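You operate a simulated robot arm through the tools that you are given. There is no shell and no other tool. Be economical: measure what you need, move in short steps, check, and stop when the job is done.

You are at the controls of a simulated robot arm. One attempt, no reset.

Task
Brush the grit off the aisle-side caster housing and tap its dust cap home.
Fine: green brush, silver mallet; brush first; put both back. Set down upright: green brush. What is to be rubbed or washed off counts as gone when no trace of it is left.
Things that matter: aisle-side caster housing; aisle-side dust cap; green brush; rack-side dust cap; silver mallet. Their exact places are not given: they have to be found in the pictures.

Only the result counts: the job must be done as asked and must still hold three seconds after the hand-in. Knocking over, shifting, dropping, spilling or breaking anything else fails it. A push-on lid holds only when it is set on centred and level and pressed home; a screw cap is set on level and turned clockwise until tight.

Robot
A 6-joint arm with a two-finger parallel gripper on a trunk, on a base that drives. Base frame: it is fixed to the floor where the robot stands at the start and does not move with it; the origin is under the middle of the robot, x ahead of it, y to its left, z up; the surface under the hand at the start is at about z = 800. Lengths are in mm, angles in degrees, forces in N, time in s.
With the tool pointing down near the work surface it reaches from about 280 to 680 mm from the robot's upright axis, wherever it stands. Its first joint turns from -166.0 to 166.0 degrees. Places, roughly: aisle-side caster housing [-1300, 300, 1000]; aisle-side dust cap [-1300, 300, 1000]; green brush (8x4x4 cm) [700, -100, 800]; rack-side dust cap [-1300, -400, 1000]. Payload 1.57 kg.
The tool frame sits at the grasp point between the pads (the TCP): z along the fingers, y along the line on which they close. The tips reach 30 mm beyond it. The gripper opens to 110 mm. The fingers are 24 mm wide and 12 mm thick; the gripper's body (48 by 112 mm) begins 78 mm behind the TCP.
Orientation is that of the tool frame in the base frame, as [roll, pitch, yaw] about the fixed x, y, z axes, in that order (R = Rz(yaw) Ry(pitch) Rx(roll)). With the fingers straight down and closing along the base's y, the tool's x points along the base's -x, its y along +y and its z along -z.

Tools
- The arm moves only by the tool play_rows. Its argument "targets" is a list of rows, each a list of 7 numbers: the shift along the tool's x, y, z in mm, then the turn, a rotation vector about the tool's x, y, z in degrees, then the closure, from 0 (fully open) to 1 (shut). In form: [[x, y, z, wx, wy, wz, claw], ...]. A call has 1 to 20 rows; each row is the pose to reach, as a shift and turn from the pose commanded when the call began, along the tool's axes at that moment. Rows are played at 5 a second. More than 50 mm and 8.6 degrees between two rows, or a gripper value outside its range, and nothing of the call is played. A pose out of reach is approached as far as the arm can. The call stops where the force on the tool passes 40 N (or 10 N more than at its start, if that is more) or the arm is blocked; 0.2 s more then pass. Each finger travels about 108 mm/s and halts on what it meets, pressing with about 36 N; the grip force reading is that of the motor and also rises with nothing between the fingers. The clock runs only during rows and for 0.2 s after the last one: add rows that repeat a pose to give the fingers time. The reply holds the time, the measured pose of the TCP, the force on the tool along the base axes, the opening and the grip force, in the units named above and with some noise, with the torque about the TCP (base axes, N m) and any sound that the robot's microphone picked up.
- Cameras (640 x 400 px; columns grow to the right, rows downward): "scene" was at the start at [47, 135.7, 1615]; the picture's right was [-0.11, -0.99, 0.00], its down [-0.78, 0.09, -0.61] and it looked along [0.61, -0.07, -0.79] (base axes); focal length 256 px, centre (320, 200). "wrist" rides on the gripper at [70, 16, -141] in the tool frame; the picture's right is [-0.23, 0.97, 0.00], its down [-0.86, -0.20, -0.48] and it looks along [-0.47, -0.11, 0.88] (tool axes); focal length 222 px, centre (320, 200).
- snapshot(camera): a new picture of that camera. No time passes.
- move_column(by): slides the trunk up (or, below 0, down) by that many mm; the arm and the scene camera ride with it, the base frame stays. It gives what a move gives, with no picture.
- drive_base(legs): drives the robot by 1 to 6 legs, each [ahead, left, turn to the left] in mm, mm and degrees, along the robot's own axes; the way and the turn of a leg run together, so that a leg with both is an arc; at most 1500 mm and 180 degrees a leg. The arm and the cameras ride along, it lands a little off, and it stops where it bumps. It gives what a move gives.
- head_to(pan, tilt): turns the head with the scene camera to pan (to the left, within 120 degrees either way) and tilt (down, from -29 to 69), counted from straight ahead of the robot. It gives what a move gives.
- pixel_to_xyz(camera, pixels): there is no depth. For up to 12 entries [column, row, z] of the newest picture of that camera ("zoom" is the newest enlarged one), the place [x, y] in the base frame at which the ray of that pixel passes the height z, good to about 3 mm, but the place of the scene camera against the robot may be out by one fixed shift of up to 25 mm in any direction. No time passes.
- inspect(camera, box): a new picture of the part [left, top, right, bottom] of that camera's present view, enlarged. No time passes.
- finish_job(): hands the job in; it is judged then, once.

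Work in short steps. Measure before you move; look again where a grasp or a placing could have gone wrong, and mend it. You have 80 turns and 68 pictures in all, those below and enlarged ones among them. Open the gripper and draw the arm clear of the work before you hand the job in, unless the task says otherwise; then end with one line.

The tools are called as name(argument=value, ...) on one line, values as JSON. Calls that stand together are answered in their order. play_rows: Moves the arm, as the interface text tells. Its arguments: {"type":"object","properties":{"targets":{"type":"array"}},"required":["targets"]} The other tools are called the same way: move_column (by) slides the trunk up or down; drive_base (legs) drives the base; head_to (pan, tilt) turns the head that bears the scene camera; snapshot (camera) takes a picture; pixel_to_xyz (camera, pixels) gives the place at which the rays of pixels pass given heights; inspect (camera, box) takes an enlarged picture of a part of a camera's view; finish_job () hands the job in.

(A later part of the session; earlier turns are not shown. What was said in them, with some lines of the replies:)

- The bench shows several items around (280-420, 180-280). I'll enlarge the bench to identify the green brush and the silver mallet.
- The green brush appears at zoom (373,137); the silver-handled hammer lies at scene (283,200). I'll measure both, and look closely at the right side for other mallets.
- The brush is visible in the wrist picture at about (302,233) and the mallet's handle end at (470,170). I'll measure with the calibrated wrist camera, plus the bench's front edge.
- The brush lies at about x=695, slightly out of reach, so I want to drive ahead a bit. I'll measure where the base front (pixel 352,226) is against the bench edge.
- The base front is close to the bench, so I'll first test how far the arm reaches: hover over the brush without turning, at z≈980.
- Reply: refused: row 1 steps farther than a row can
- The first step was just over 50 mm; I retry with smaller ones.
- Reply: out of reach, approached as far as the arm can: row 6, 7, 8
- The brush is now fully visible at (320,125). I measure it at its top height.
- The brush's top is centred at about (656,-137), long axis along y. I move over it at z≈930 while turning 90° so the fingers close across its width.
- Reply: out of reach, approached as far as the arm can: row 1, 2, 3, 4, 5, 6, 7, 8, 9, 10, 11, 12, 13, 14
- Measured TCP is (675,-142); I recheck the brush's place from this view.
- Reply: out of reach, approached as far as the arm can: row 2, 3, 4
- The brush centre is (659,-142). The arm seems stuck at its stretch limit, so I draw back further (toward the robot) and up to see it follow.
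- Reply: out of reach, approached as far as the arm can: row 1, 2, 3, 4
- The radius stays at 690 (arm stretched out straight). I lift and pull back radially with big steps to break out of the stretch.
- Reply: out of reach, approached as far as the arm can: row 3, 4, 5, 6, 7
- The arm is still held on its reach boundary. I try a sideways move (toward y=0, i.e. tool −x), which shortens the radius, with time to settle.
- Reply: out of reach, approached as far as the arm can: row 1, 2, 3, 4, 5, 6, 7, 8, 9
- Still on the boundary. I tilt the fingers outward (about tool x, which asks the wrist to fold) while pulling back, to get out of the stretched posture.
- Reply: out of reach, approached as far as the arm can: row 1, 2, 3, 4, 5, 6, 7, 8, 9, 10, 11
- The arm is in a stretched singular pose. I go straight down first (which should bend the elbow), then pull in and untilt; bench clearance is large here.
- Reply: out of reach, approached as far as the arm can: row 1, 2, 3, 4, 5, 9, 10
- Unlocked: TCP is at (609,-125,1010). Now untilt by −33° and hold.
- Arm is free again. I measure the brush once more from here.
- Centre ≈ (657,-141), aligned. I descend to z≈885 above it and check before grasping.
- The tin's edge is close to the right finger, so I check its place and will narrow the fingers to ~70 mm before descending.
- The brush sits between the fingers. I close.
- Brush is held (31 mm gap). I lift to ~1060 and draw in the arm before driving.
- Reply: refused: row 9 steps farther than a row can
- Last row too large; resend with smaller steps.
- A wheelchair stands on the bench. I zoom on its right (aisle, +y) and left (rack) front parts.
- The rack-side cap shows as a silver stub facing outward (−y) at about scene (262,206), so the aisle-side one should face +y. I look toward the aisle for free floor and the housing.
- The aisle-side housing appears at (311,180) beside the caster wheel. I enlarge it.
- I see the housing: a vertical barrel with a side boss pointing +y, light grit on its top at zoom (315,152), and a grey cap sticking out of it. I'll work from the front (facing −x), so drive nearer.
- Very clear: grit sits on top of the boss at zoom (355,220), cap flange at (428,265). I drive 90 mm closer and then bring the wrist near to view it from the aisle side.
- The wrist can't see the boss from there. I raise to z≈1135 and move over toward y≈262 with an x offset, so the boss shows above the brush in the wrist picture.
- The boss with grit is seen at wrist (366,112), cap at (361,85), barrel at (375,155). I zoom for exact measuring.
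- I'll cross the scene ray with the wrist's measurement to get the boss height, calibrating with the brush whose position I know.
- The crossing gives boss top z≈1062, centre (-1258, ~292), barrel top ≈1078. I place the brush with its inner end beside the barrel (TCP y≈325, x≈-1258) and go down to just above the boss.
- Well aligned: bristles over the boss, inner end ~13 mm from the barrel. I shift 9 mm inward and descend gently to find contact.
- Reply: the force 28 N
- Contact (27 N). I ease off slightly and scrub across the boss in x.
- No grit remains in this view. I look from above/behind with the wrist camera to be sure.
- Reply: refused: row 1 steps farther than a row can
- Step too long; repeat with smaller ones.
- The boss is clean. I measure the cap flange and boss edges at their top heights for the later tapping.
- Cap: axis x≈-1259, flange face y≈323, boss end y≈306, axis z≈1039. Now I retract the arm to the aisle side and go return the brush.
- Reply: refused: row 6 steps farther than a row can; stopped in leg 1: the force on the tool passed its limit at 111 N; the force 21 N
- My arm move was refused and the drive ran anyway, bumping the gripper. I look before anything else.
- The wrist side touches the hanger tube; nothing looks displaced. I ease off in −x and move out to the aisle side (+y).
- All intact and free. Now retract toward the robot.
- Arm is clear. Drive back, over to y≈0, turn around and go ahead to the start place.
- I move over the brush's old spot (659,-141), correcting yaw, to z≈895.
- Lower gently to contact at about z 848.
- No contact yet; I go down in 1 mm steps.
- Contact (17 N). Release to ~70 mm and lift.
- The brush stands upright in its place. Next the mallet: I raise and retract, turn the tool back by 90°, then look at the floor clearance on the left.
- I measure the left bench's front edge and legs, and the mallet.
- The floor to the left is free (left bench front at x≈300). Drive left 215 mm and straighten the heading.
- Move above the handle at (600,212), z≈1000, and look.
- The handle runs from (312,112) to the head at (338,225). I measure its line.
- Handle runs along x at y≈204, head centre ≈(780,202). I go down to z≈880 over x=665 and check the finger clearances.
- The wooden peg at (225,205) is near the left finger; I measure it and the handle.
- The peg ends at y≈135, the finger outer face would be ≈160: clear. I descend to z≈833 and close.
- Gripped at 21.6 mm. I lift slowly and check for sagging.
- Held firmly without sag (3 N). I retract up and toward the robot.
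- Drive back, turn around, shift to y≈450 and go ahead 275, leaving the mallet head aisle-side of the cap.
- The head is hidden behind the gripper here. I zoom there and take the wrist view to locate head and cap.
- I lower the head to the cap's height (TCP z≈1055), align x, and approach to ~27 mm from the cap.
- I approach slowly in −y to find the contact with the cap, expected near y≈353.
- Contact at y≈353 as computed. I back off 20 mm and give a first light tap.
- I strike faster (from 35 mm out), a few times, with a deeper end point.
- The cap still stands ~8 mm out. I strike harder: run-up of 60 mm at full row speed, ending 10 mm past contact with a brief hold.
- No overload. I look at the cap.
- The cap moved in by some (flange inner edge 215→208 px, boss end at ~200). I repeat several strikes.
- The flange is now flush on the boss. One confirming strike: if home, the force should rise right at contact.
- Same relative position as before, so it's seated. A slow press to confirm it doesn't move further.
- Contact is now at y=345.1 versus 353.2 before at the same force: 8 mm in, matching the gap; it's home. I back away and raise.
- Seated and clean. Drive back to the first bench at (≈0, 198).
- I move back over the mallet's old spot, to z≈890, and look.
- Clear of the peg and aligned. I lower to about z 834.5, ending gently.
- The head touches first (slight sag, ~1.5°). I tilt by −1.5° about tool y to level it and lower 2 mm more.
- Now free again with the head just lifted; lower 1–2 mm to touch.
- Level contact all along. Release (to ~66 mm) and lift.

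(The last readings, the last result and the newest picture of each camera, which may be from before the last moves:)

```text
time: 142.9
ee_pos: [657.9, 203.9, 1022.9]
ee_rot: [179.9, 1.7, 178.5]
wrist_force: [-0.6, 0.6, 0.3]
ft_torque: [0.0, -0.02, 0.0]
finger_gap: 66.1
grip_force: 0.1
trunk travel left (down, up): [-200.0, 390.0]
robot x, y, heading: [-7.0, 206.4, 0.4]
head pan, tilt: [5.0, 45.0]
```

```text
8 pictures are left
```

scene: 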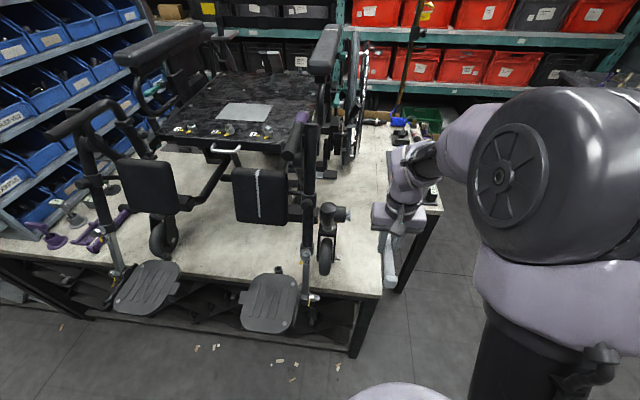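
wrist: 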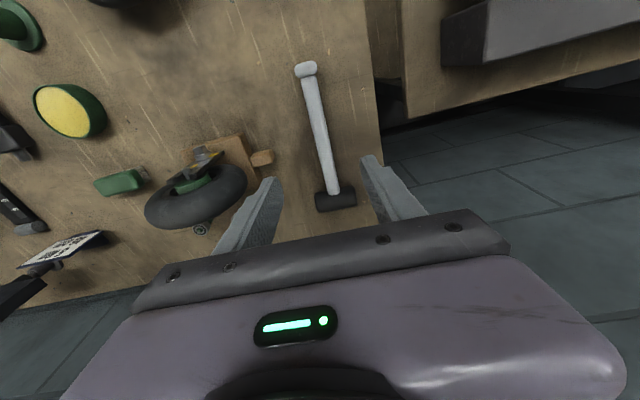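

The mallet lies back in place and the brush stands in its spot. I retract the arm and check the bench a last time.

play_rows(targets=[[40, 0, -15, 0, 0, 0, 0], [80, 0, -30, 0, 0, 0, 0], [120, 0, -45, 0, 0, 0, 0], [160, 0, -50, 0, 0, 0, 0], [200, 0, -50, 0, 0, 0, 0], [200, 0, -50, 0, 0, 0, 0]])

snapshot(camera="wrist")

snapshot(camera="scene")

```text
time: 144.3
ee_pos: [457.0, 210.7, 1065.3]
ee_rot: [179.8, 1.6, 178.5]
wrist_force: [0.0, -0.5, -0.3]
ft_torque: [-0.01, 0.0, -0.01]
finger_gap: 109.8
grip_force: 0.1
trunk travel left (down, up): [-200.0, 390.0]
robot x, y, heading: [-6.5, 207.2, 0.4]
head pan, tilt: [5.0, 45.0]
```

```text
7 pictures are left
```

wrist: 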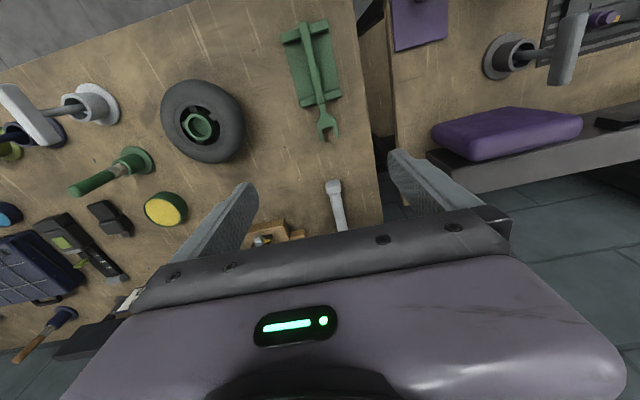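

```text
6 pictures are left
```

scene: 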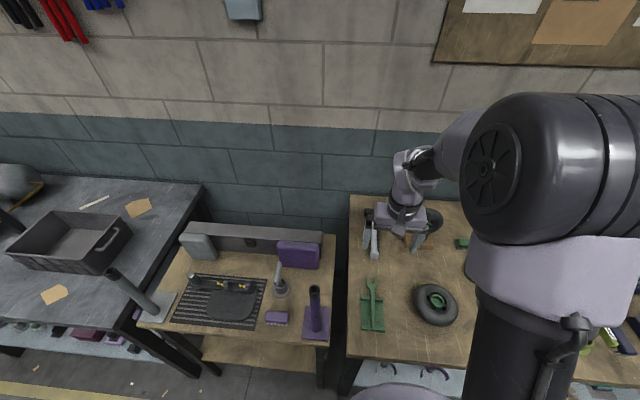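

Both tools are back, the gripper is open and the arm is clear. I hand in the job.

finish_job()

```text
The job is handed in.
```

I brushed the aisle-side caster housing clean and tapped its dust cap home. The cap went in about 8 mm and now sits flush. The green brush is back upright in its place and the silver mallet is back where it lay. While I was drawing back after brushing, the gripper bumped the wheelchair's hanger tube (about 111 N); in the pictures afterwards nothing looked moved.
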